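You operate a simulated robot arm through the tools that you are given. There is no shell and no other tool.

You are at the controls of a simulated robot arm. One attempt, no reset.

JOB
Tamp the open brown-label jar and stand it in the wooden tray.
Fine: in the press; the tray on the bench top, not the shelf; bring the press slide back to the middle. Set down upright: what you pick out.

The check looks at the end state, three seconds after you hand in, the way a careful person would. Anything else that was tipped, shoved, dropped, spilled or broken makes it a failure.

ROBOT AND FRAMES
A 7-joint arm with a two-finger parallel gripper, fixed in place. Base frame: the origin is at the foot of the arm, x ahead of it, y to its left, z up; the work surface is at about z = 760. Lengths are in mm, angles in rad, forces in N, time in s.
With the tool pointing down near the work surface it reaches from about 200 to 680 mm from the base axis. Its first joint turns from -1.152 to 1.152 rad. Payload 2.4 kg.
The TCP is the grasp point between the finger pads, 30 mm short of the fingertips. In the tool frame z runs along the fingers and y along their closing line. Largest opening 94 mm; finger width 28, thickness 10; the body of the gripper, 50 by 96 mm, starts 55 mm behind the TCP.
Orientation is that of the tool frame in the base frame, as a unit quaternion [w, x, y, z]. With the fingers straight down and closing along the base's y, the tool's x points along the base's -x, its y along +y and its z along -z.

CONTROLS
- The arm moves only by the tool play_rows. Its argument "steps" is a list of rows, each an object of numbers (a shift or turn left out is 0, a gripper value left out holds the last): "dx", "dy", "dz": the shift along the base's x, y, z in m; "rx", "ry", "rz": the turn, a rotation vector about the base's x, y, z in degrees; "grip": the gripper command, from -1 (shut) to 1 (fully open), values between in proportion. In form: [{"dx": .., "dy": .., "dz": .., "rx": .., "ry": .., "rz": .., "grip": ..}, ...]. A call has 1 to 20 rows; each row is the pose to reach, as a shift and turn from the pose commanded when the call began. Each row takes 0.2 s and may step no farther than 50 mm and 0.15 rad from the row before; otherwise, or with a gripper value out of range, the whole call is refused. Where a pose cannot be reached the arm comes as near as it can. A force on the tool above 40 N (or 10 N above the force at the start of the call, whichever is more), or a blocked arm, ends the call early, and 0.2 s more pass. The fingers move at their own pace (about 153 mm/s each) and stop on an object; they squeeze with about 26 N. The grip force told is the motor's: it shows also when the fingers shut on nothing. Time passes only in rows, and 0.2 s behind the last, so rows that repeat a pose let the fingers close. The reply holds the time, the measured pose of the TCP, the force on the tool along the base axes, the opening and the grip force, in the units named above and with some noise, with the torque about the TCP (base axes, N m) and any sound that the robot's microphone picked up, and new pictures: "views" is both (left out), scene, wrist or none.
- Cameras (640 x 400 px; columns grow to the right, rows downward): "scene" is fixed at [40.5, 470.4, 1461]; the picture's right is [-0.76, -0.65, 0.00], its down [-0.27, 0.31, -0.91] and it looks along [0.59, -0.69, -0.41] (base axes); focal length 283 px, centre (320, 200). "wrist" rides on the gripper at [76, 14, -102] in the tool frame; the picture's right is [-0.18, 0.98, 0.00], its down [-0.75, -0.14, -0.64] and it looks along [-0.63, -0.12, 0.77] (tool axes); focal length 243 px, centre (320, 200). There is no depth. A picture from a camera that has moved, and an enlarged one, comes with that camera's place and axes in the base frame and with its lens.
- enlarge(camera, box): a new picture of the part [left, top, right, bottom] of that camera's present view, enlarged. It takes no simulated time.
- finish_job(): hands the job in; it is judged then, once.

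Nothing tells you positions but the pictures and the camera data. Unless the task says otherwise, let go and move clear before handing in.

The tools are called after "Call:" as a command line: name --argument value ..., lists and objects as JSON in quotes. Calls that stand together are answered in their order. play_rows: Moves the arm, as the interface text tells. Its arguments: {"type":"object","properties":{"steps":{"type":"array","items":{"type":"object","properties":{"dx":{"type":"number"},"dy":{"type":"number"},"dz":{"type":"number"},"rx":{"type":"number"},"ry":{"type":"number"},"rz":{"type":"number"},"grip":{"type":"number"}}}},"views":{"type":"string","enum":["both","scene","wrist","none"]}},"required":["steps"]} The other tools are called the same way: enlarge (camera, box) takes an enlarged picture of a part of a camera's view; finish_job () hands the job in.

At the start:

```text
time_s: 0.0
eef_pos: [392.8, -114.7, 1333.8]
tool_rot: [0.0, 0.0, 1.0, 0.0]
contact_force: [0.7, 0.3, 0.1]
torque: [0.0, 0.01, 0.02]
finger_gap: 93.8
gripper_force: 0.1
```

scene: 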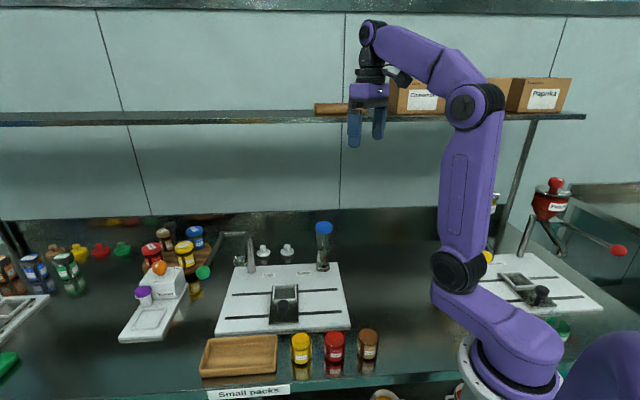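
wrist: 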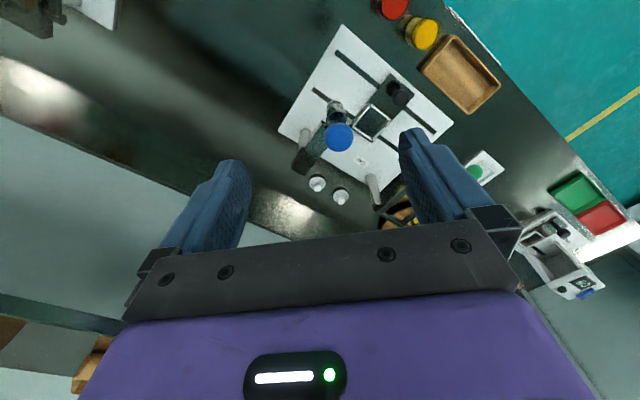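

I see a bench with a tray, three small jars (yellow, red, brown) at the front edge, a white-plated press with a blue handle, and other equipment. I'll look closer first.

Call:
enlarge --camera "scene" --box '[190, 210, 400, 400]'

Call:
enlarge --camera "scene" --box '[460, 160, 640, 360]'

Call:
enlarge --camera "scene" --box '[0, 200, 220, 400]'

Call:
enlarge --camera "wrist" --box '[260, 0, 520, 220]'

Call:
enlarge --camera "scene" --box '[300, 60, 600, 160]'

```text
2.11 times, centred on (295, 305) of scene
camera zoom: at [40.5, 470.4, 1461.0], right [-0.76, -0.65, 0.0], down [-0.27, 0.31, -0.91], along [0.59, -0.69, -0.41], focal length 595 px, centre (373, -21)
```

zoom: 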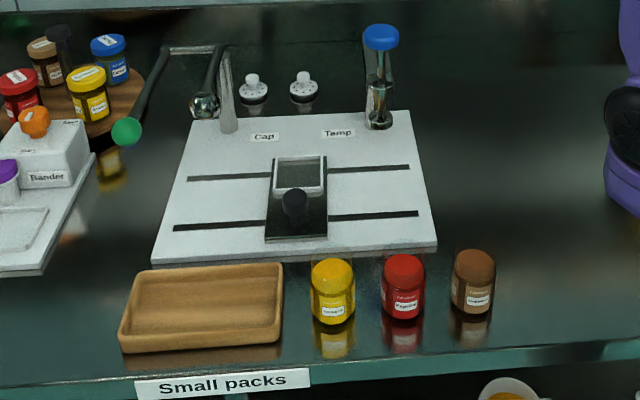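

```text
2.00 times, centred on (550, 260) of scene
camera zoom: at [40.5, 470.4, 1461.0], right [-0.76, -0.65, 0.0], down [-0.27, 0.31, -0.91], along [0.59, -0.69, -0.41], focal length 566 px, centre (-140, 80)
```

zoom: 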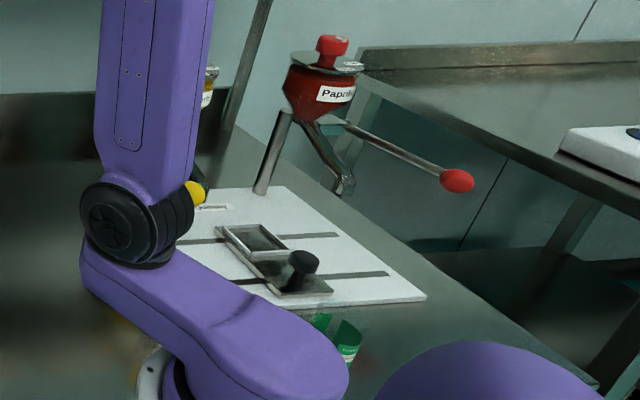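

```text
2.00 times, centred on (110, 300) of scene
camera zoom: at [40.5, 470.4, 1461.0], right [-0.76, -0.65, 0.0], down [-0.27, 0.31, -0.91], along [0.59, -0.69, -0.41], focal length 566 px, centre (740, 0)
```

zoom: 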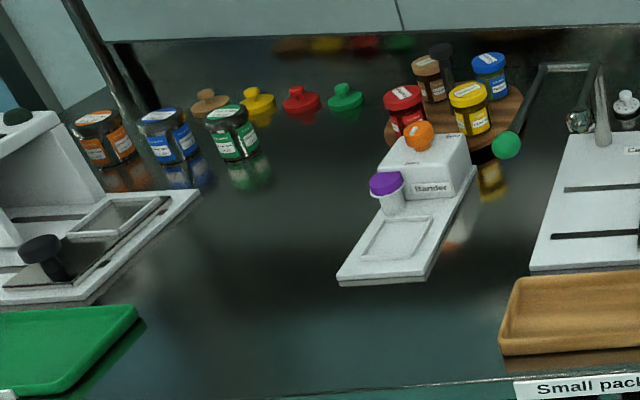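

```text
1.82 times, centred on (390, 110) of wrist
camera zoom: at [316.2, -99.2, 1435.1], right [0.18, 0.98, 0.0], down [0.75, -0.14, 0.64], along [0.63, -0.12, -0.77], focal length 441 px, centre (193, 364)
```

zoom: 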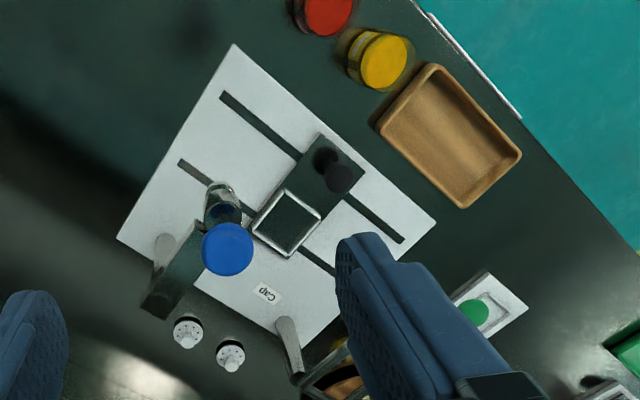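

```text
2.13 times, centred on (450, 110) of scene
camera zoom: at [40.5, 470.4, 1461.0], right [-0.76, -0.65, 0.0], down [-0.27, 0.31, -0.91], along [0.59, -0.69, -0.41], focal length 603 px, centre (43, 392)
```

zoom: 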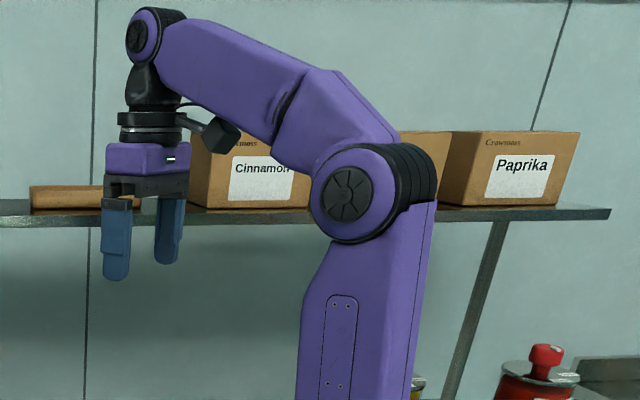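

The reachable open jars look to be the three at the front edge (yellow ~(408,119), red ~(347,54), brown ~(281,-5)). I'll move the camera closer to check which is open and has the brown label.

Call:
play_rows --steps '[{"dx": -0.01, "dz": -0.045}, {"dx": -0.02, "dz": -0.09}, {"dx": -0.03, "dz": -0.135}, {"dx": -0.04, "dz": -0.18}, {"dx": -0.05, "dz": -0.225}, {"dx": -0.06, "dz": -0.23}, {"dx": -0.09, "dz": -0.23}]'

```text
time_s: 1.6
eef_pos: [304.2, -115.9, 1104.1]
tool_rot: [0.0, 0.0, 1.0, -0.001]
contact_force: [-0.1, 0.0, -0.8]
torque: [0.02, -0.03, 0.0]
finger_gap: 93.9
gripper_force: 0.1
camera wrist: at [227.5, -99.4, 1204.7], right [0.18, 0.98, 0.0], down [0.75, -0.14, 0.64], along [0.63, -0.12, -0.77], focal length 243 px, centre (320, 200)
```

scene: 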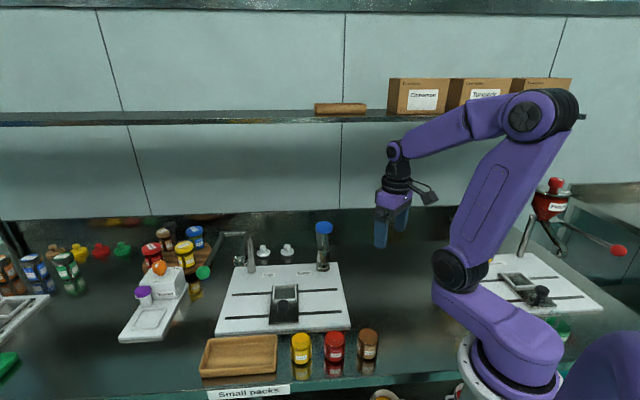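
wrist: 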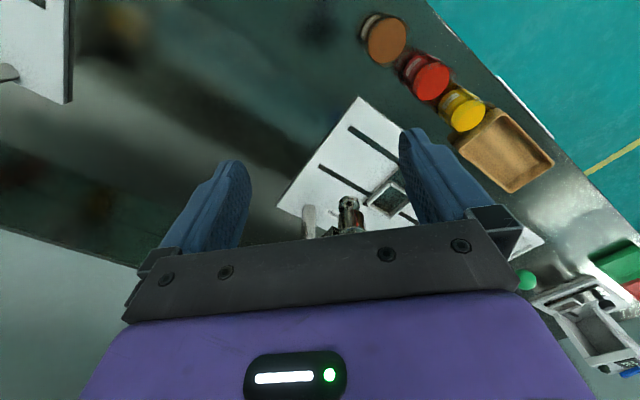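

Call:
enlarge --camera "wrist" --box '[340, 0, 500, 140]'

Call:
enlarge --camera "scene" --box '[280, 315, 400, 390]'

Call:
enlarge --camera "scene" --box '[130, 215, 220, 275]'

Call:
enlarge --camera "scene" --box '[200, 210, 360, 345]'

Call:
enlarge --camera "wrist" --box '[260, 80, 480, 240]'

```text
2.86 times, centred on (420, 70) of wrist
camera zoom: at [227.5, -99.4, 1204.7], right [0.18, 0.98, 0.0], down [0.75, -0.14, 0.64], along [0.63, -0.12, -0.77], focal length 693 px, centre (34, 571)
```

zoom: 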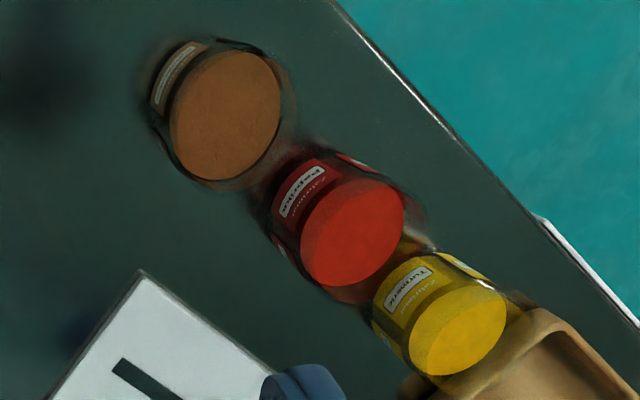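

```text
5.33 times, centred on (340, 352) of scene
camera zoom: at [40.5, 470.4, 1461.0], right [-0.76, -0.65, 0.0], down [-0.27, 0.31, -0.91], along [0.59, -0.69, -0.41], focal length 1508 px, centre (213, -613)
```

zoom: 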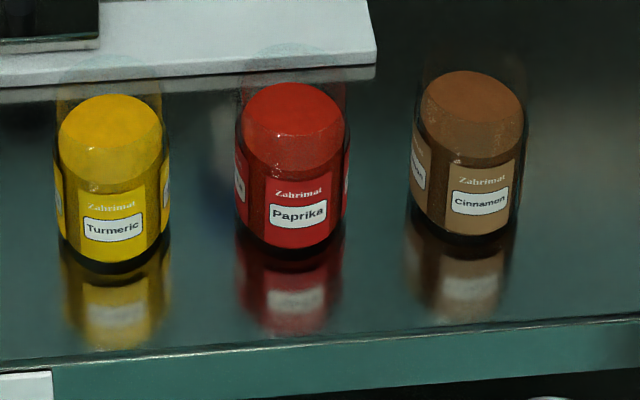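

```text
6.67 times, centred on (175, 245) of scene
camera zoom: at [40.5, 470.4, 1461.0], right [-0.76, -0.65, 0.0], down [-0.27, 0.31, -0.91], along [0.59, -0.69, -0.41], focal length 1885 px, centre (1287, -100)
```

zoom: 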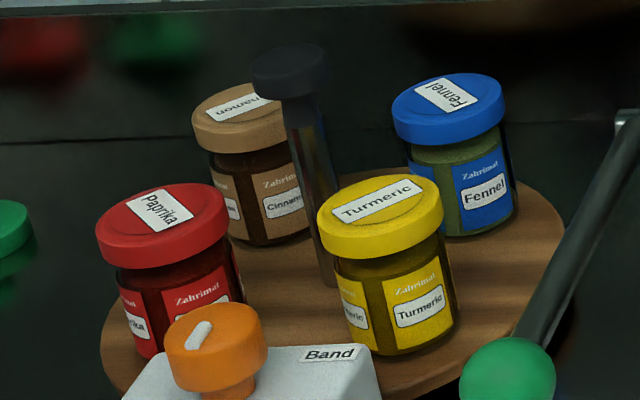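

```text
2.96 times, centred on (280, 278) of scene
camera zoom: at [40.5, 470.4, 1461.0], right [-0.76, -0.65, 0.0], down [-0.27, 0.31, -0.91], along [0.59, -0.69, -0.41], focal length 838 px, centre (438, -30)
```

zoom: 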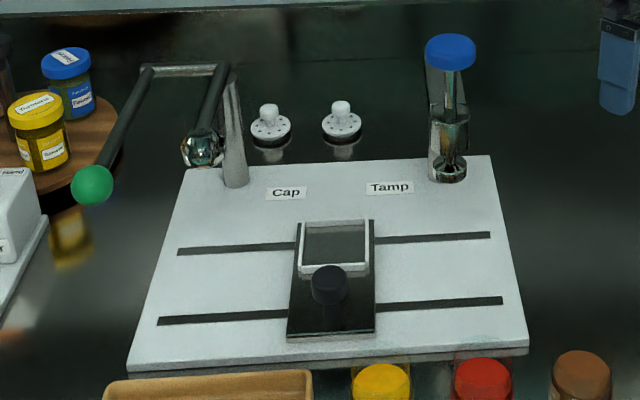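

```text
2.50 times, centred on (370, 160) of wrist
camera zoom: at [227.5, -99.4, 1204.7], right [0.18, 0.98, 0.0], down [0.75, -0.14, 0.64], along [0.63, -0.12, -0.77], focal length 606 px, centre (195, 300)
```

zoom: 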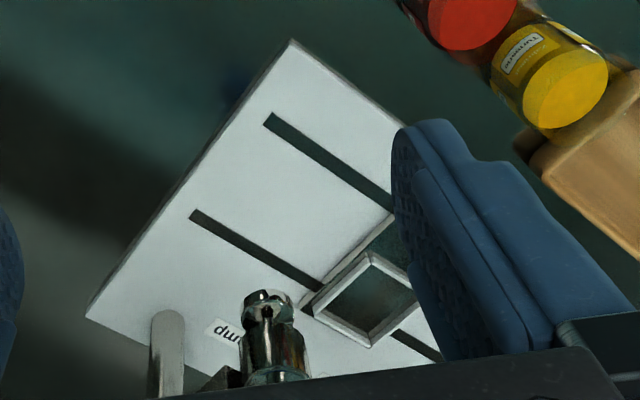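

The brown Cinnamon jar is open glass (brown labels, heaped powder), about at (289,-22), roughly 55 mm wide and 75 mm tall; the round-board brown jar is lidded. Row and press run at 45° in base, so I'll turn the gripper 45° and hover over the brown jar.

Call:
play_rows --steps '[{"rz": 8, "dy": 0.015, "dz": -0.02}, {"rz": 16, "dy": 0.03, "dz": -0.04}, {"rz": 24, "dy": 0.05, "dz": -0.06, "dx": -0.005}, {"rz": 32, "dy": 0.07, "dz": -0.08, "dx": -0.01}, {"rz": 40, "dy": 0.085, "dz": -0.1, "dx": -0.014}, {"rz": 45, "dy": 0.093, "dz": -0.12, "dx": -0.014}, {"rz": 45, "dy": 0.093, "dz": -0.12, "dx": -0.014}]'

```text
time_s: 3.2
eef_pos: [287.3, -22.2, 984.5]
tool_rot: [0.0, -0.382, 0.924, 0.0]
contact_force: [0.4, 0.7, -0.3]
torque: [-0.03, -0.01, 0.02]
finger_gap: 94.0
gripper_force: 0.0
camera wrist: at [223.8, -66.1, 1085.3], right [-0.57, 0.82, 0.0], down [0.63, 0.43, 0.64], along [0.53, 0.36, -0.77], focal length 243 px, centre (320, 200)
```

scene: 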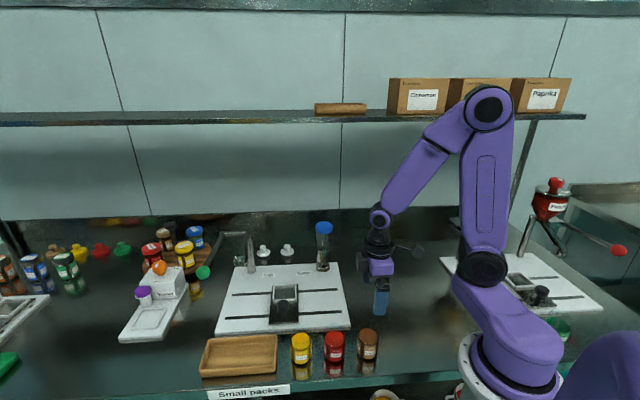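
wrist: 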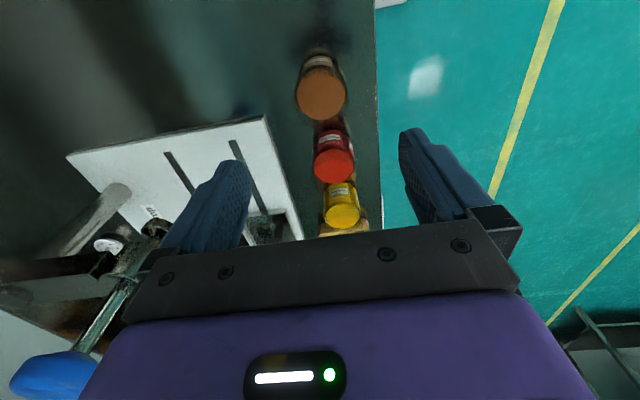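

The row is now centred and visible in the wrist view with the brown jar nearest. I'll enlarge to fix its position and height.

Call:
enlarge --camera "wrist" --box '[270, 20, 390, 160]'

Call:
enlarge --camera "wrist" --box '[60, 100, 310, 260]'

Call:
enlarge --camera "scene" --box '[335, 310, 405, 380]'

```text
2.86 times, centred on (330, 90) of wrist
camera zoom: at [223.8, -66.1, 1085.3], right [-0.57, 0.82, 0.0], down [0.63, 0.43, 0.64], along [0.53, 0.36, -0.77], focal length 693 px, centre (291, 514)
```

zoom: 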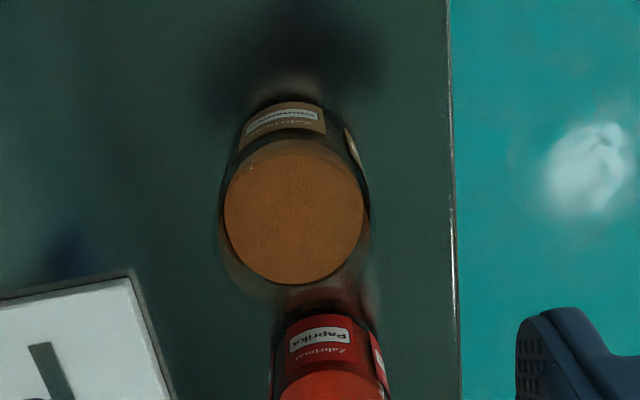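

```text
2.50 times, centred on (185, 180) of wrist
camera zoom: at [223.8, -66.1, 1085.3], right [-0.57, 0.82, 0.0], down [0.63, 0.43, 0.64], along [0.53, 0.36, -0.77], focal length 606 px, centre (658, 250)
```

zoom: 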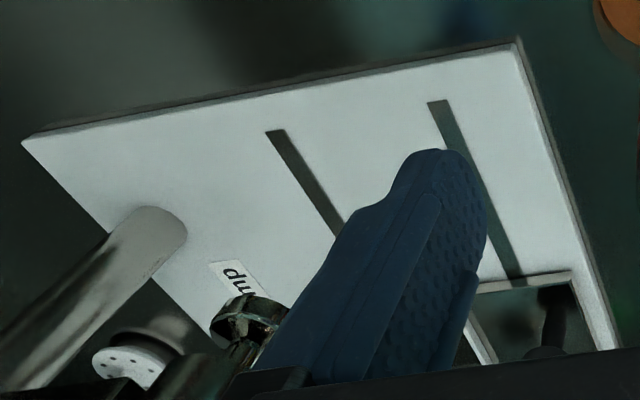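

```text
5.71 times, centred on (370, 345) of scene
camera zoom: at [40.4, 470.4, 1461.0], right [-0.76, -0.65, 0.0], down [-0.27, 0.31, -0.91], along [0.59, -0.69, -0.41], focal length 1616 px, centre (34, -629)
```

zoom: 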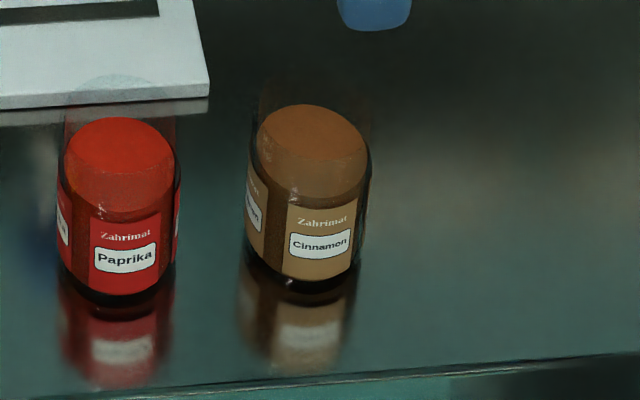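

The brown jar axis is at about (286.5,-22), radius ~27; the gripper is centred over it. I'll descend to grip its upper half (TCP z≈818).

Call:
play_rows --steps '[{"dz": -0.045, "dx": -0.001}, {"dz": -0.09, "dx": -0.001}, {"dz": -0.125, "dx": -0.001}, {"dz": -0.15, "dx": -0.001}, {"dz": -0.165, "dx": -0.001}, {"dz": -0.165, "dx": -0.001}]'

```text
time_s: 4.6
eef_pos: [288.4, -21.3, 818.9]
tool_rot: [0.001, -0.383, 0.924, 0.0]
contact_force: [1.0, -0.7, 0.6]
torque: [0.0, -0.01, -0.02]
finger_gap: 93.9
gripper_force: 0.1
camera wrist: at [223.3, -64.5, 919.6], right [-0.56, 0.83, 0.0], down [0.63, 0.43, 0.64], along [0.53, 0.36, -0.77], focal length 243 px, centre (320, 200)
```

scene: 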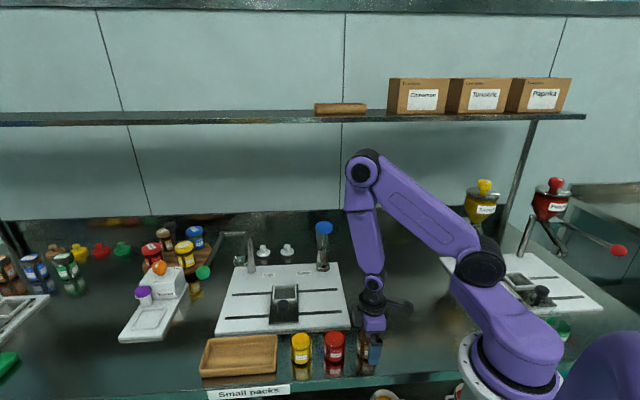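
wrist: 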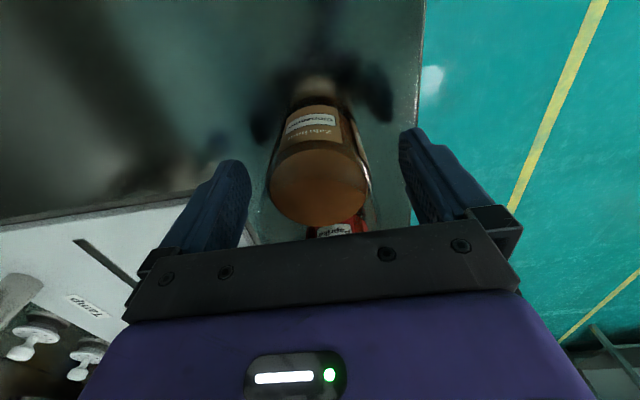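

The jar stands between the fingers. Closing.

Call:
play_rows --steps '[{"grip": 0.4}, {"grip": 0.1}, {"grip": -0.3}, {"grip": -1}, {"grip": -1}]'

```text
time_s: 5.8
eef_pos: [287.7, -20.8, 818.9]
tool_rot: [0.0, -0.383, 0.924, -0.001]
contact_force: [0.0, -0.8, 1.5]
torque: [-0.02, -0.07, -0.01]
finger_gap: 55.2
gripper_force: 25.7
camera wrist: at [223.2, -64.5, 919.9], right [-0.56, 0.83, 0.0], down [0.63, 0.43, 0.64], along [0.53, 0.36, -0.77], focal length 243 px, centre (320, 200)
```

scene: 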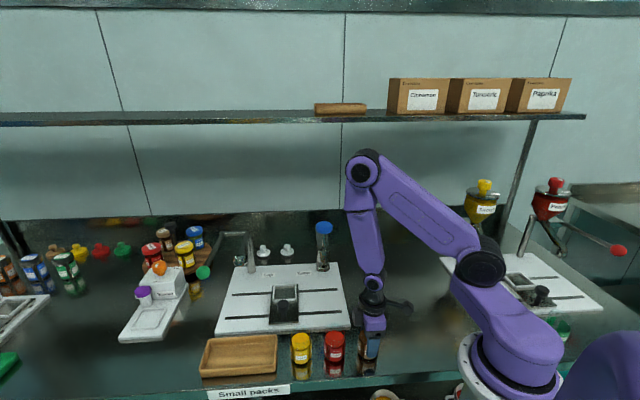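
wrist: 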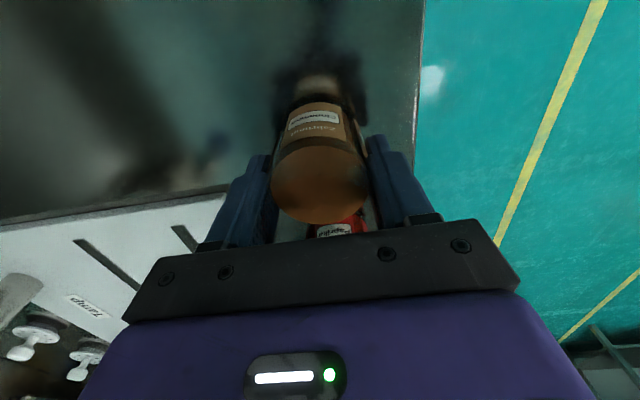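

Gripped at 55.2 mm. I'll lift and move to a spot where the camera sees the press pocket beside the jar.

Call:
play_rows --steps '[{"dz": 0.02}, {"dz": 0.055}, {"dz": 0.095}, {"dz": 0.13, "dx": 0.01}, {"dz": 0.14, "dx": 0.035, "dy": 0.01}, {"dz": 0.14, "dx": 0.07, "dy": 0.025}, {"dz": 0.14, "dx": 0.105, "dy": 0.04}, {"dz": 0.14, "dx": 0.14, "dy": 0.055}, {"dz": 0.14, "dx": 0.175, "dy": 0.07}, {"dz": 0.14, "dx": 0.21, "dy": 0.08}, {"dz": 0.14, "dx": 0.24, "dy": 0.09}, {"dz": 0.14, "dx": 0.252, "dy": 0.091}, {"dz": 0.14, "dx": 0.252, "dy": 0.091}]'

```text
time_s: 8.6
eef_pos: [540.0, 70.7, 958.3]
tool_rot: [0.0, -0.383, 0.924, 0.0]
contact_force: [-0.3, 0.2, -0.3]
torque: [-0.05, 0.0, 0.01]
finger_gap: 55.1
gripper_force: 26.0
camera wrist: at [475.5, 27.3, 1059.5], right [-0.56, 0.83, 0.0], down [0.63, 0.43, 0.64], along [0.53, 0.36, -0.77], focal length 243 px, centre (320, 200)
```

scene: 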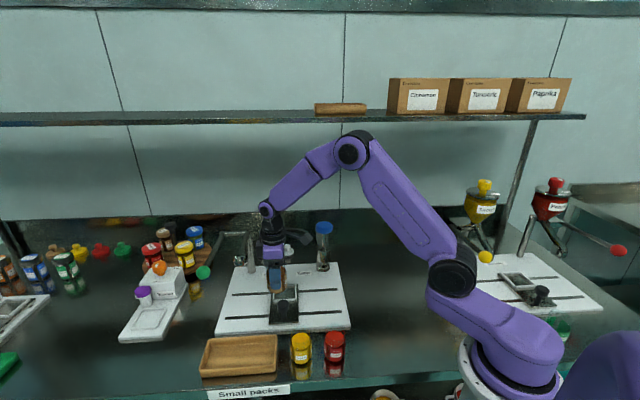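
wrist: 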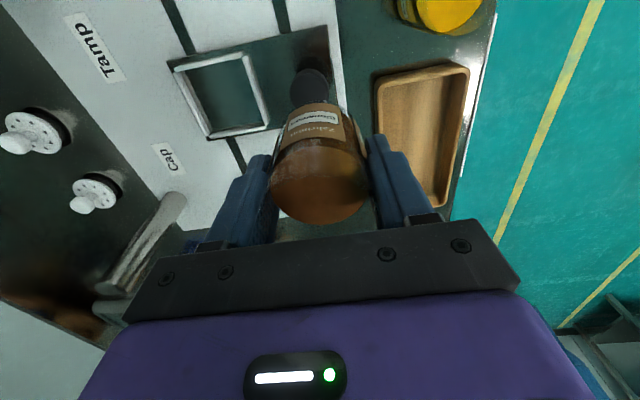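

Call:
enlarge --camera "wrist" --box '[150, 20, 350, 150]'

Call:
enlarge --camera "wrist" --box '[360, 40, 500, 220]'

Call:
enlarge --camera "scene" --box '[220, 260, 350, 340]'

```text
3.08 times, centred on (250, 85) of wrist
camera zoom: at [475.5, 27.3, 1059.5], right [-0.56, 0.83, 0.0], down [0.63, 0.43, 0.64], along [0.53, 0.36, -0.77], focal length 746 px, centre (535, 554)
```

zoom: 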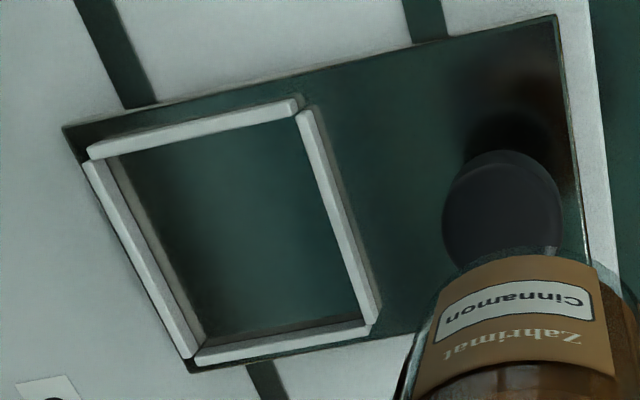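

```text
2.22 times, centred on (430, 130) of wrist
camera zoom: at [475.5, 27.3, 1059.5], right [-0.56, 0.83, 0.0], down [0.63, 0.43, 0.64], along [0.53, 0.36, -0.77], focal length 539 px, centre (76, 356)
```

zoom: 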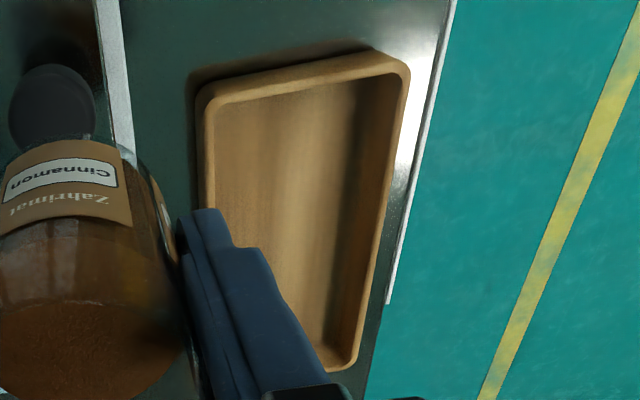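

```text
4.92 times, centred on (285, 300) of scene
camera zoom: at [40.5, 470.4, 1461.0], right [-0.76, -0.65, 0.0], down [-0.27, 0.31, -0.91], along [0.59, -0.69, -0.41], focal length 1392 px, centre (492, -292)
```

zoom: 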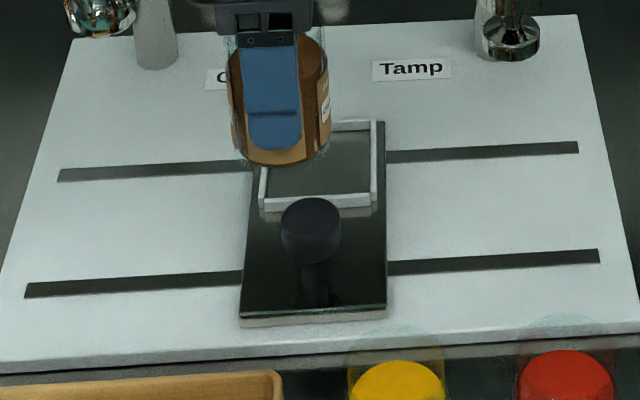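

Pocket inner is about 66 mm square, centred near (600,-9.5), rim at z≈793. To keep the wrist camera away from the tamper I'll turn the tool -90° so the camera rides on the front side, then hover above the pocket.

Call:
play_rows --steps '[{"rz": -8}, {"rz": -16}, {"rz": -24}, {"rz": -32}, {"rz": -40}, {"rz": -48}, {"rz": -56}, {"rz": -64}, {"rz": -72}, {"rz": -80}, {"rz": -88}, {"rz": -90}, {"rz": -90}]'

```text
time_s: 11.4
eef_pos: [539.6, 70.4, 958.5]
tool_rot: [0.0, 0.383, 0.924, 0.0]
contact_force: [0.1, -0.3, 0.1]
torque: [-0.03, -0.03, -0.02]
finger_gap: 55.4
gripper_force: 25.8
camera wrist: at [495.7, 134.2, 1060.1], right [0.83, 0.56, 0.0], down [0.43, -0.63, 0.64], along [0.36, -0.53, -0.77], focal length 243 px, centre (320, 200)
```

scene: 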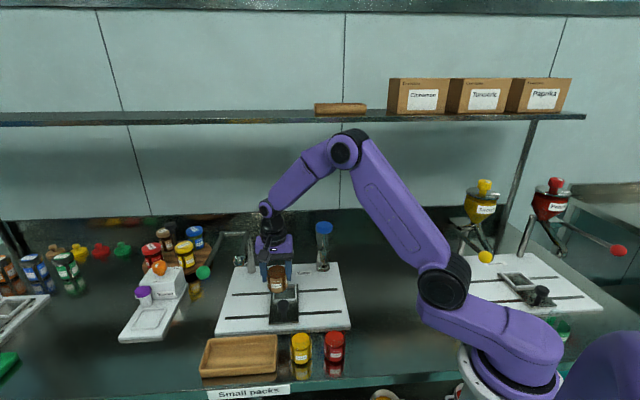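
wrist: 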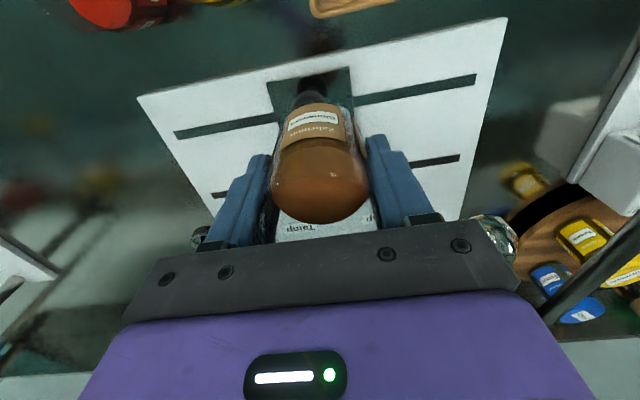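

Both press heads flank the track, clear of the hand. Moving above the pocket and checking alignment.

Call:
play_rows --steps '[{"dx": 0.015, "dy": -0.02}, {"dx": 0.031, "dy": -0.04}, {"dx": 0.046, "dy": -0.06}, {"dx": 0.057, "dy": -0.074}, {"dx": 0.0618, "dy": -0.081}, {"dx": 0.0618, "dy": -0.081, "dz": -0.02}, {"dx": 0.0618, "dy": -0.081, "dz": -0.045}, {"dx": 0.0618, "dy": -0.081, "dz": -0.07}, {"dx": 0.0618, "dy": -0.081, "dz": -0.08}, {"dx": 0.0618, "dy": -0.081, "dz": -0.08}]'

Call:
enlarge --camera "scene" --box '[220, 230, 350, 340]'

Call:
enlarge --camera "wrist" --box '[220, 20, 420, 230]'

```text
time_s: 13.6
eef_pos: [602.8, -10.3, 877.7]
tool_rot: [0.001, 0.383, 0.924, 0.0]
contact_force: [-0.2, -0.1, -1.0]
torque: [0.02, 0.04, -0.01]
finger_gap: 55.2
gripper_force: 26.1
camera wrist: at [557.9, 54.1, 979.4], right [0.83, 0.56, 0.0], down [0.43, -0.63, 0.64], along [0.36, -0.53, -0.77], focal length 243 px, centre (320, 200)
```

scene: 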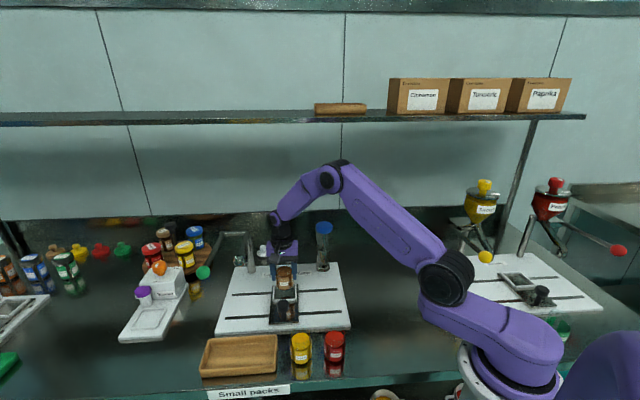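
wrist: 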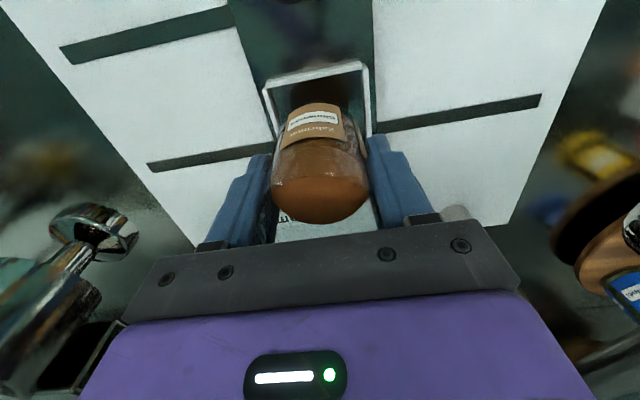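

```text
3.64 times, centred on (285, 285) of scene
camera zoom: at [40.5, 470.4, 1461.0], right [-0.76, -0.65, 0.0], down [-0.27, 0.31, -0.91], along [0.59, -0.69, -0.41], focal length 1028 px, centre (447, -109)
```

zoom: 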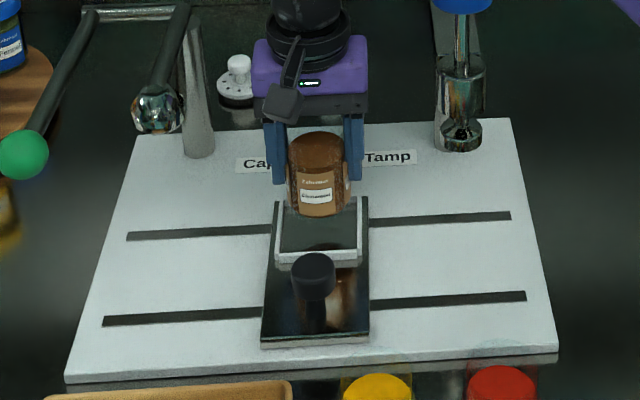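

```text
1.90 times, centred on (320, 125) of wrist
camera zoom: at [557.9, 54.1, 979.4], right [0.83, 0.56, 0.0], down [0.43, -0.63, 0.64], along [0.36, -0.53, -0.77], focal length 462 px, centre (320, 343)
```

zoom: 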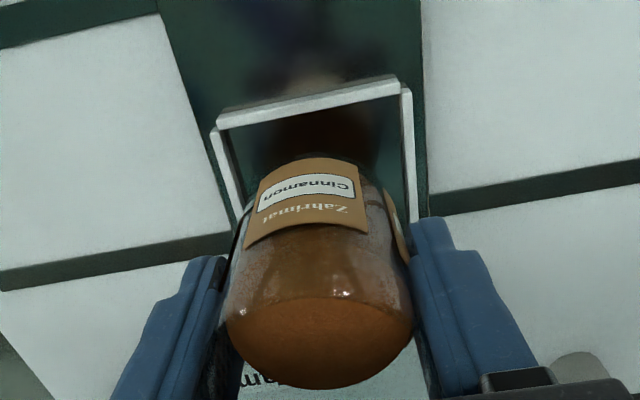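

Jar is aligned over the pocket to within a few mm. Descending gradually toward the pocket floor.

Call:
play_rows --steps '[{"dz": -0.012, "dy": 0.001}, {"dz": -0.022, "dy": 0.001}, {"dz": -0.029, "dy": 0.001}, {"dz": -0.032, "dy": 0.001}, {"dz": -0.032, "dy": 0.001}]'

Call:
enlarge --camera "scene" --box '[240, 260, 330, 335]'

Call:
enlarge --camera "wrist" --box '[220, 20, 420, 230]'

```text
time_s: 14.8
eef_pos: [603.1, -11.1, 844.6]
tool_rot: [0.0, 0.382, 0.924, 0.0]
contact_force: [0.9, 0.1, 0.1]
torque: [0.01, -0.05, -0.02]
finger_gap: 55.1
gripper_force: 25.8
camera wrist: at [557.9, 54.5, 946.8], right [0.83, 0.56, 0.0], down [0.43, -0.63, 0.64], along [0.36, -0.53, -0.77], focal length 243 px, centre (320, 200)
```

scene: 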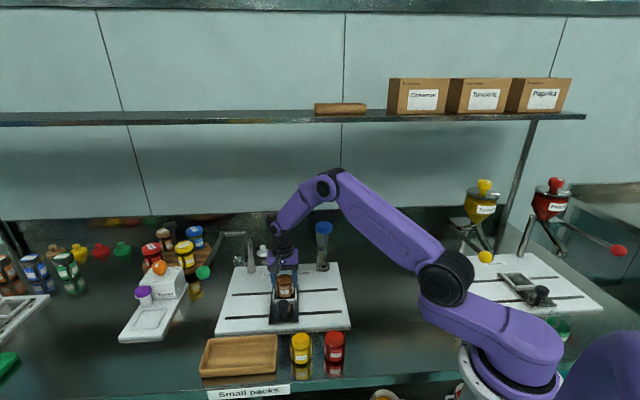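
wrist: 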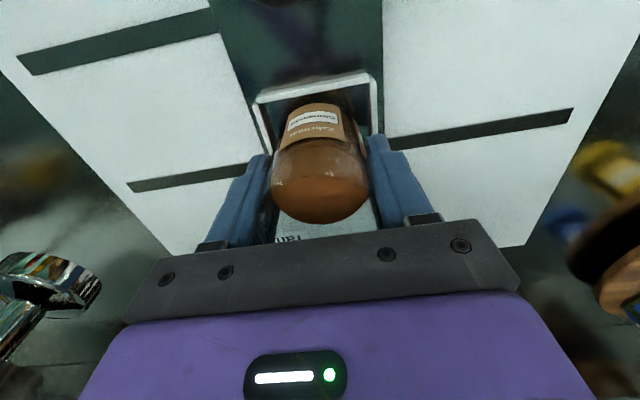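

```text
5.33 times, centred on (285, 298) of scene
camera zoom: at [40.5, 470.4, 1461.0], right [-0.76, -0.65, 0.0], down [-0.27, 0.31, -0.91], along [0.59, -0.69, -0.41], focal length 1508 px, centre (507, -320)
```

zoom: 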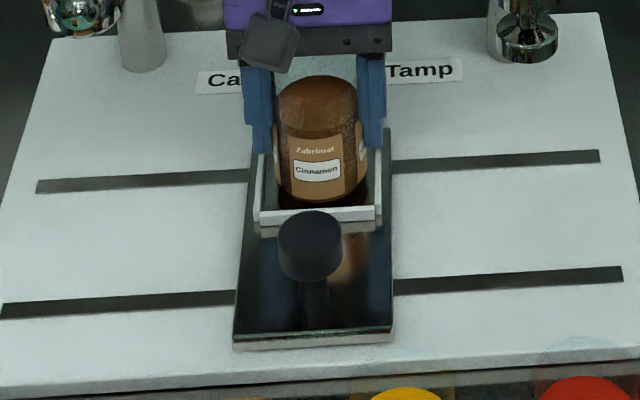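

```text
1.90 times, centred on (320, 125) of wrist
camera zoom: at [557.9, 54.5, 946.8], right [0.83, 0.56, 0.0], down [0.43, -0.63, 0.64], along [0.36, -0.53, -0.77], focal length 462 px, centre (320, 343)
```

zoom: 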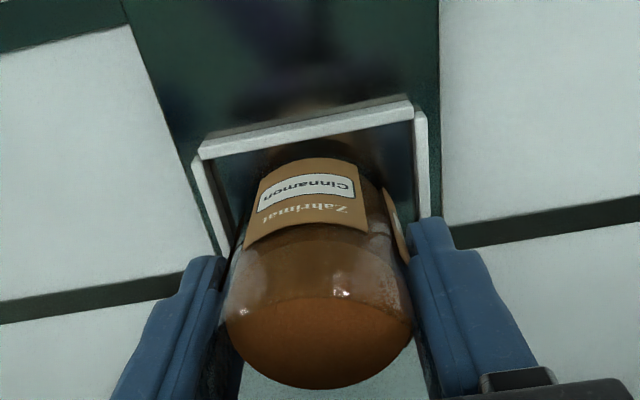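

The jar base is inside the pocket frame with gaps on all sides. Lowering the last few mm until contact.

Call:
play_rows --steps '[{"dz": -0.002}, {"dz": -0.004}, {"dz": -0.004}]' --views "none"

```text
time_s: 15.6
eef_pos: [604.1, -9.1, 844.8]
tool_rot: [0.002, 0.383, 0.924, 0.002]
contact_force: [-5.3, 3.2, 30.0]
torque: [0.0, 0.31, -0.13]
finger_gap: 55.2
gripper_force: 25.9
```

Contact at TCP z≈844.7 with 30 N upward. I'll ease off the press and check whether it's on the floor.

Call:
play_rows --steps '[{"dz": 0.002}, {"dz": 0.003}, {"dz": 0.003}]'

Call:
enlarge --camera "scene" --box '[260, 265, 310, 325]'

Call:
enlarge --camera "wrist" --box '[240, 60, 400, 180]'

```text
time_s: 16.4
eef_pos: [601.4, -10.8, 845.1]
tool_rot: [-0.002, 0.383, 0.924, -0.001]
contact_force: [0.6, -0.4, -1.1]
torque: [-0.01, -0.02, -0.02]
finger_gap: 55.1
gripper_force: 25.6
camera wrist: at [556.8, 54.4, 946.1], right [0.83, 0.56, 0.0], down [0.44, -0.63, 0.64], along [0.36, -0.53, -0.77], focal length 243 px, centre (320, 200)
```

scene: 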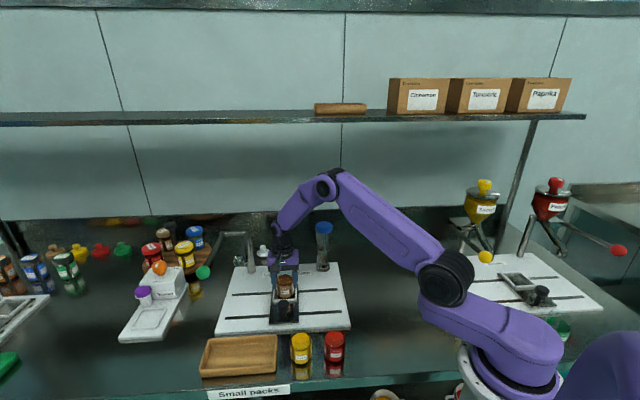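
wrist: 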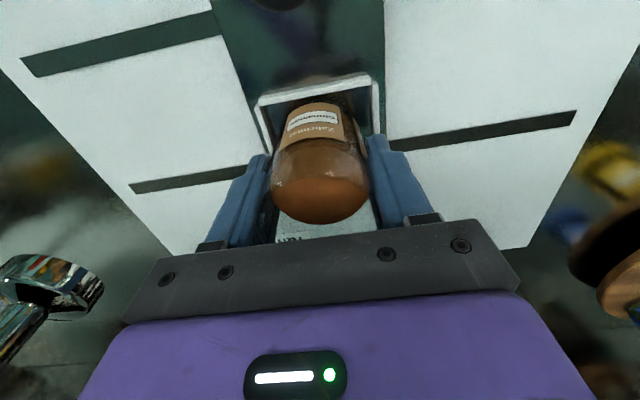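

```text
6.67 times, centred on (285, 295) of scene
camera zoom: at [40.5, 470.4, 1461.0], right [-0.76, -0.65, 0.0], down [-0.27, 0.31, -0.91], along [0.59, -0.69, -0.41], focal length 1885 px, centre (553, -433)
```

zoom: 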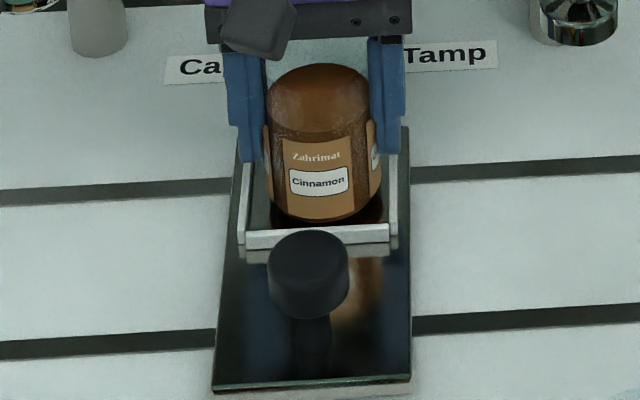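

```text
3.33 times, centred on (320, 120) of wrist
camera zoom: at [556.8, 54.4, 946.1], right [0.83, 0.56, 0.0], down [0.44, -0.63, 0.64], along [0.36, -0.53, -0.77], focal length 809 px, centre (320, 467)
```

zoom: 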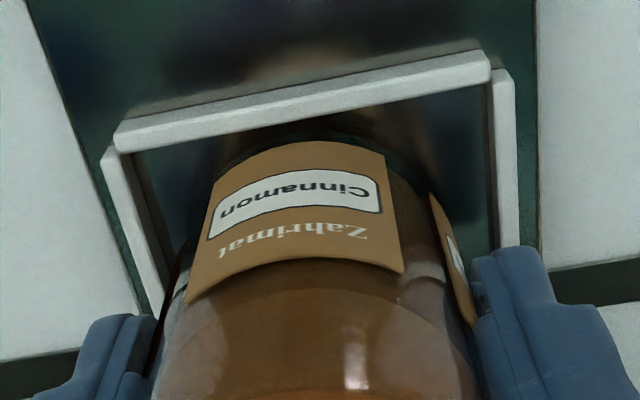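

The base height (≈786) matches the pocket floor, below the frame's top (≈793), so the jar is seated inside. Release gently and rise.

Call:
play_rows --steps '[{"dz": -0.001, "grip": -1}, {"dz": -0.001, "grip": 0.25}, {"dz": -0.001, "grip": 0.5}, {"dz": -0.001, "grip": 0.8}, {"dz": 0.02, "grip": 0.8}, {"dz": 0.06, "grip": 0.8}, {"dz": 0.1, "grip": 0.8}, {"dz": 0.13, "grip": 0.8}]'

Call:
enlarge --camera "scene" --box '[240, 240, 340, 330]'

Call:
enlarge --camera "wrist" --box '[220, 20, 420, 230]'

```text
time_s: 18.2
eef_pos: [604.8, -8.8, 975.9]
tool_rot: [0.0, 0.383, 0.924, 0.0]
contact_force: [-0.2, -1.0, -0.5]
torque: [-0.05, -0.06, 0.0]
finger_gap: 84.8
gripper_force: 0.0
camera wrist: at [559.6, 55.6, 1077.7], right [0.83, 0.56, 0.0], down [0.43, -0.63, 0.64], along [0.36, -0.53, -0.77], focal length 243 px, centre (320, 200)
```

scene: 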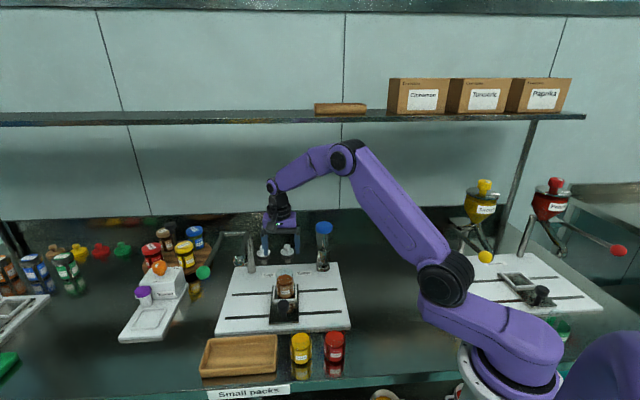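
wrist: 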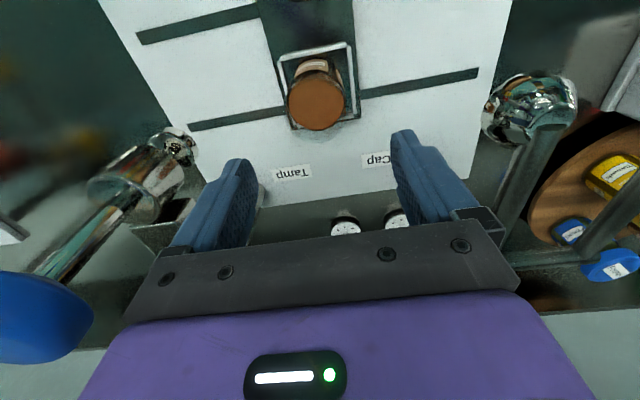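

```text
4.44 times, centred on (290, 285) of scene
camera zoom: at [40.4, 470.4, 1461.0], right [-0.76, -0.65, 0.0], down [-0.27, 0.31, -0.91], along [0.59, -0.69, -0.41], focal length 1257 px, centre (453, -178)
```

zoom: 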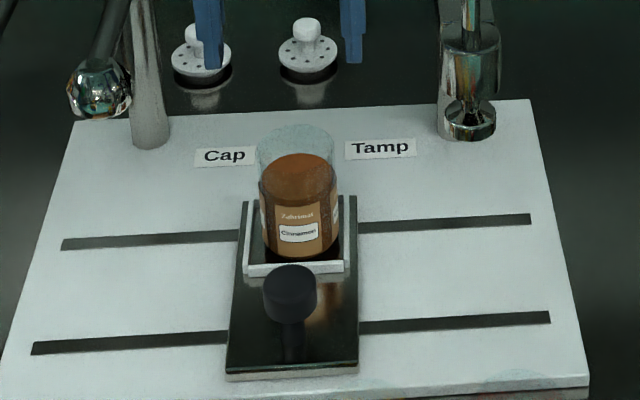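

```text
1.90 times, centred on (320, 125) of wrist
camera zoom: at [559.6, 55.6, 1077.7], right [0.83, 0.56, 0.0], down [0.43, -0.63, 0.64], along [0.36, -0.53, -0.77], focal length 462 px, centre (320, 343)
```

zoom: 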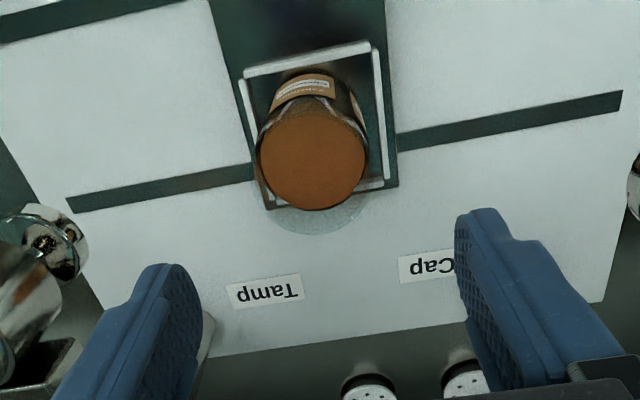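

The jar stands upright in the pocket. Next is the slide knob (~(537,57)); I'll hover over it with the fingers closing along the track and look.

Call:
play_rows --steps '[{"dx": -0.022, "dy": 0.022}, {"dx": -0.045, "dy": 0.044}, {"dx": -0.067, "dy": 0.066}, {"dx": -0.067, "dy": 0.066, "dz": -0.03}, {"dx": -0.067, "dy": 0.066, "dz": -0.03}]'

Call:
enlarge --camera "wrist" --box '[220, 50, 420, 230]'

Call:
enlarge --camera "scene" --box '[240, 240, 340, 330]'

```text
time_s: 19.4
eef_pos: [533.5, 57.5, 945.9]
tool_rot: [-0.001, 0.383, 0.924, 0.001]
contact_force: [0.2, -0.2, 1.0]
torque: [0.02, 0.03, 0.02]
finger_gap: 84.7
gripper_force: 0.0
camera wrist: at [488.0, 122.3, 1047.5], right [0.83, 0.56, 0.0], down [0.43, -0.63, 0.64], along [0.36, -0.53, -0.77], focal length 243 px, centre (320, 200)
```

scene: 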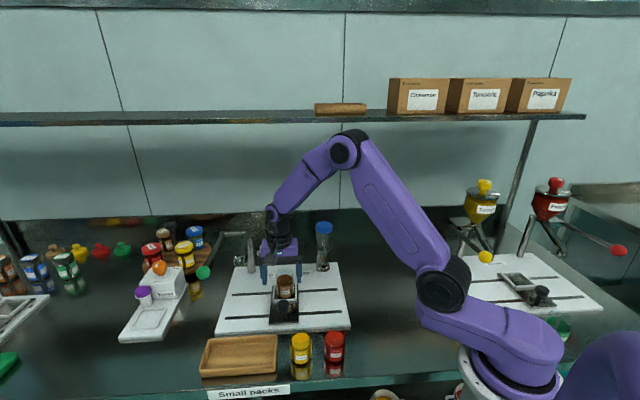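
wrist: 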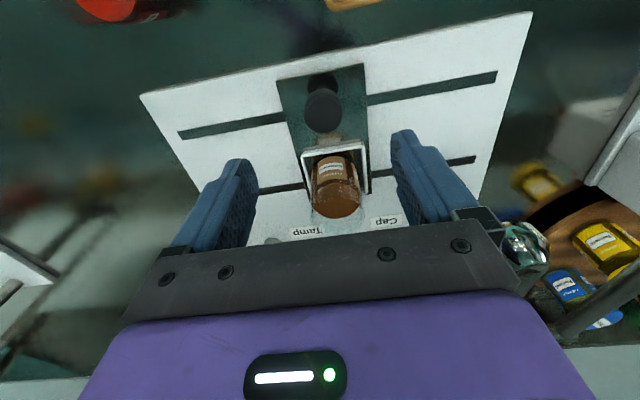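

```text
2.22 times, centred on (320, 140) of wrist
camera zoom: at [488.0, 122.3, 1047.5], right [0.83, 0.56, 0.0], down [0.43, -0.63, 0.64], along [0.36, -0.53, -0.77], focal length 539 px, centre (320, 333)
```

zoom: 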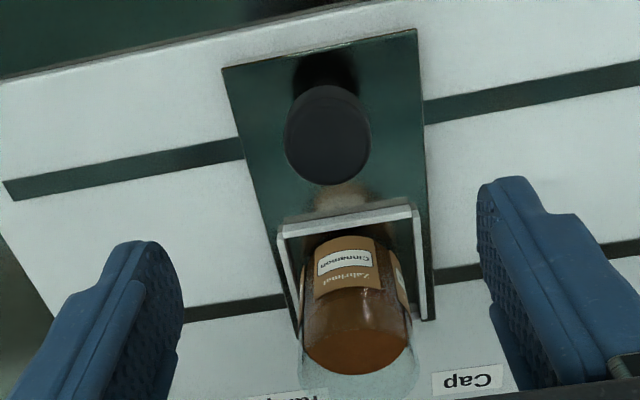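

```text
4.44 times, centred on (290, 285) of scene
camera zoom: at [40.4, 470.4, 1461.0], right [-0.76, -0.65, 0.0], down [-0.27, 0.31, -0.91], along [0.59, -0.69, -0.41], focal length 1257 px, centre (453, -178)
```

zoom: 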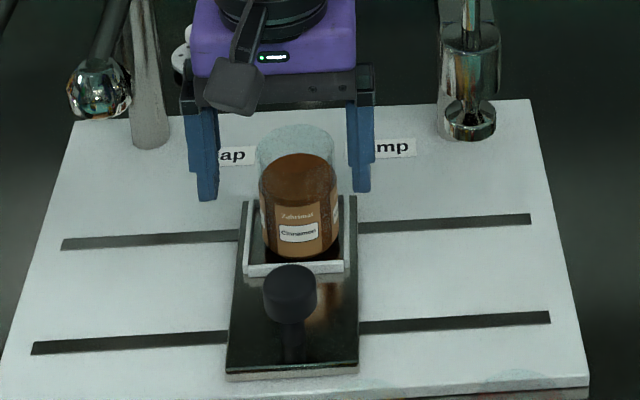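

Knob: about 34 mm wide, top at z≈833, near (537,57). Lowering around it and gripping.

Call:
play_rows --steps '[{"dx": 0.003, "dz": -0.04}, {"dx": 0.003, "dz": -0.08}, {"dx": 0.003, "dz": -0.105}, {"dx": 0.003, "dz": -0.118}, {"dx": 0.003, "dz": -0.118}]'

Call:
enlarge --camera "wrist" --box '[200, 50, 440, 250]'

Call:
enlarge --camera "scene" --box '[240, 240, 340, 330]'

```text
time_s: 20.6
eef_pos: [537.7, 56.2, 826.0]
tool_rot: [0.0, 0.382, 0.924, -0.001]
contact_force: [0.0, -0.9, 0.3]
torque: [0.03, -0.01, 0.01]
finger_gap: 84.3
gripper_force: 0.0
camera wrist: at [492.6, 120.9, 928.5], right [0.83, 0.56, 0.0], down [0.43, -0.63, 0.64], along [0.36, -0.53, -0.77], focal length 243 px, centre (320, 200)
```

scene: 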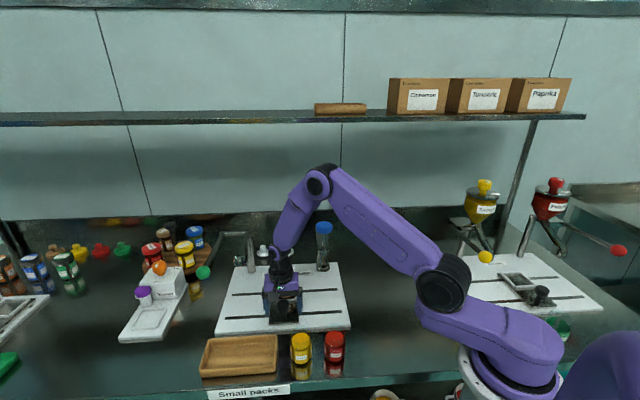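
wrist: 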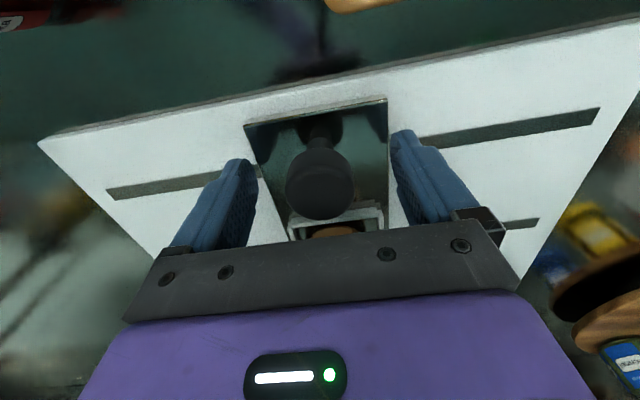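

```text
2.00 times, centred on (320, 150) of wrist
camera zoom: at [492.6, 120.9, 928.5], right [0.83, 0.56, 0.0], down [0.43, -0.63, 0.64], along [0.36, -0.53, -0.77], focal length 485 px, centre (320, 300)
```

zoom: 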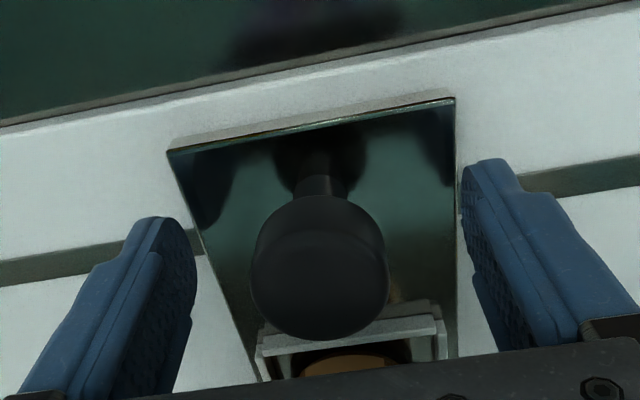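

```text
4.44 times, centred on (290, 285) of scene
camera zoom: at [40.5, 470.4, 1461.0], right [-0.76, -0.65, 0.0], down [-0.27, 0.31, -0.91], along [0.59, -0.69, -0.41], focal length 1257 px, centre (453, -178)
```

zoom: 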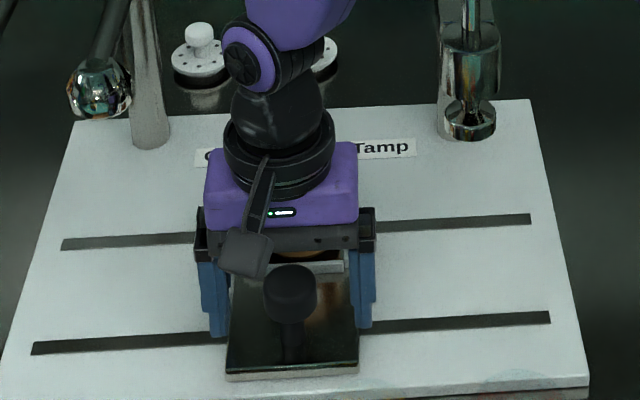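

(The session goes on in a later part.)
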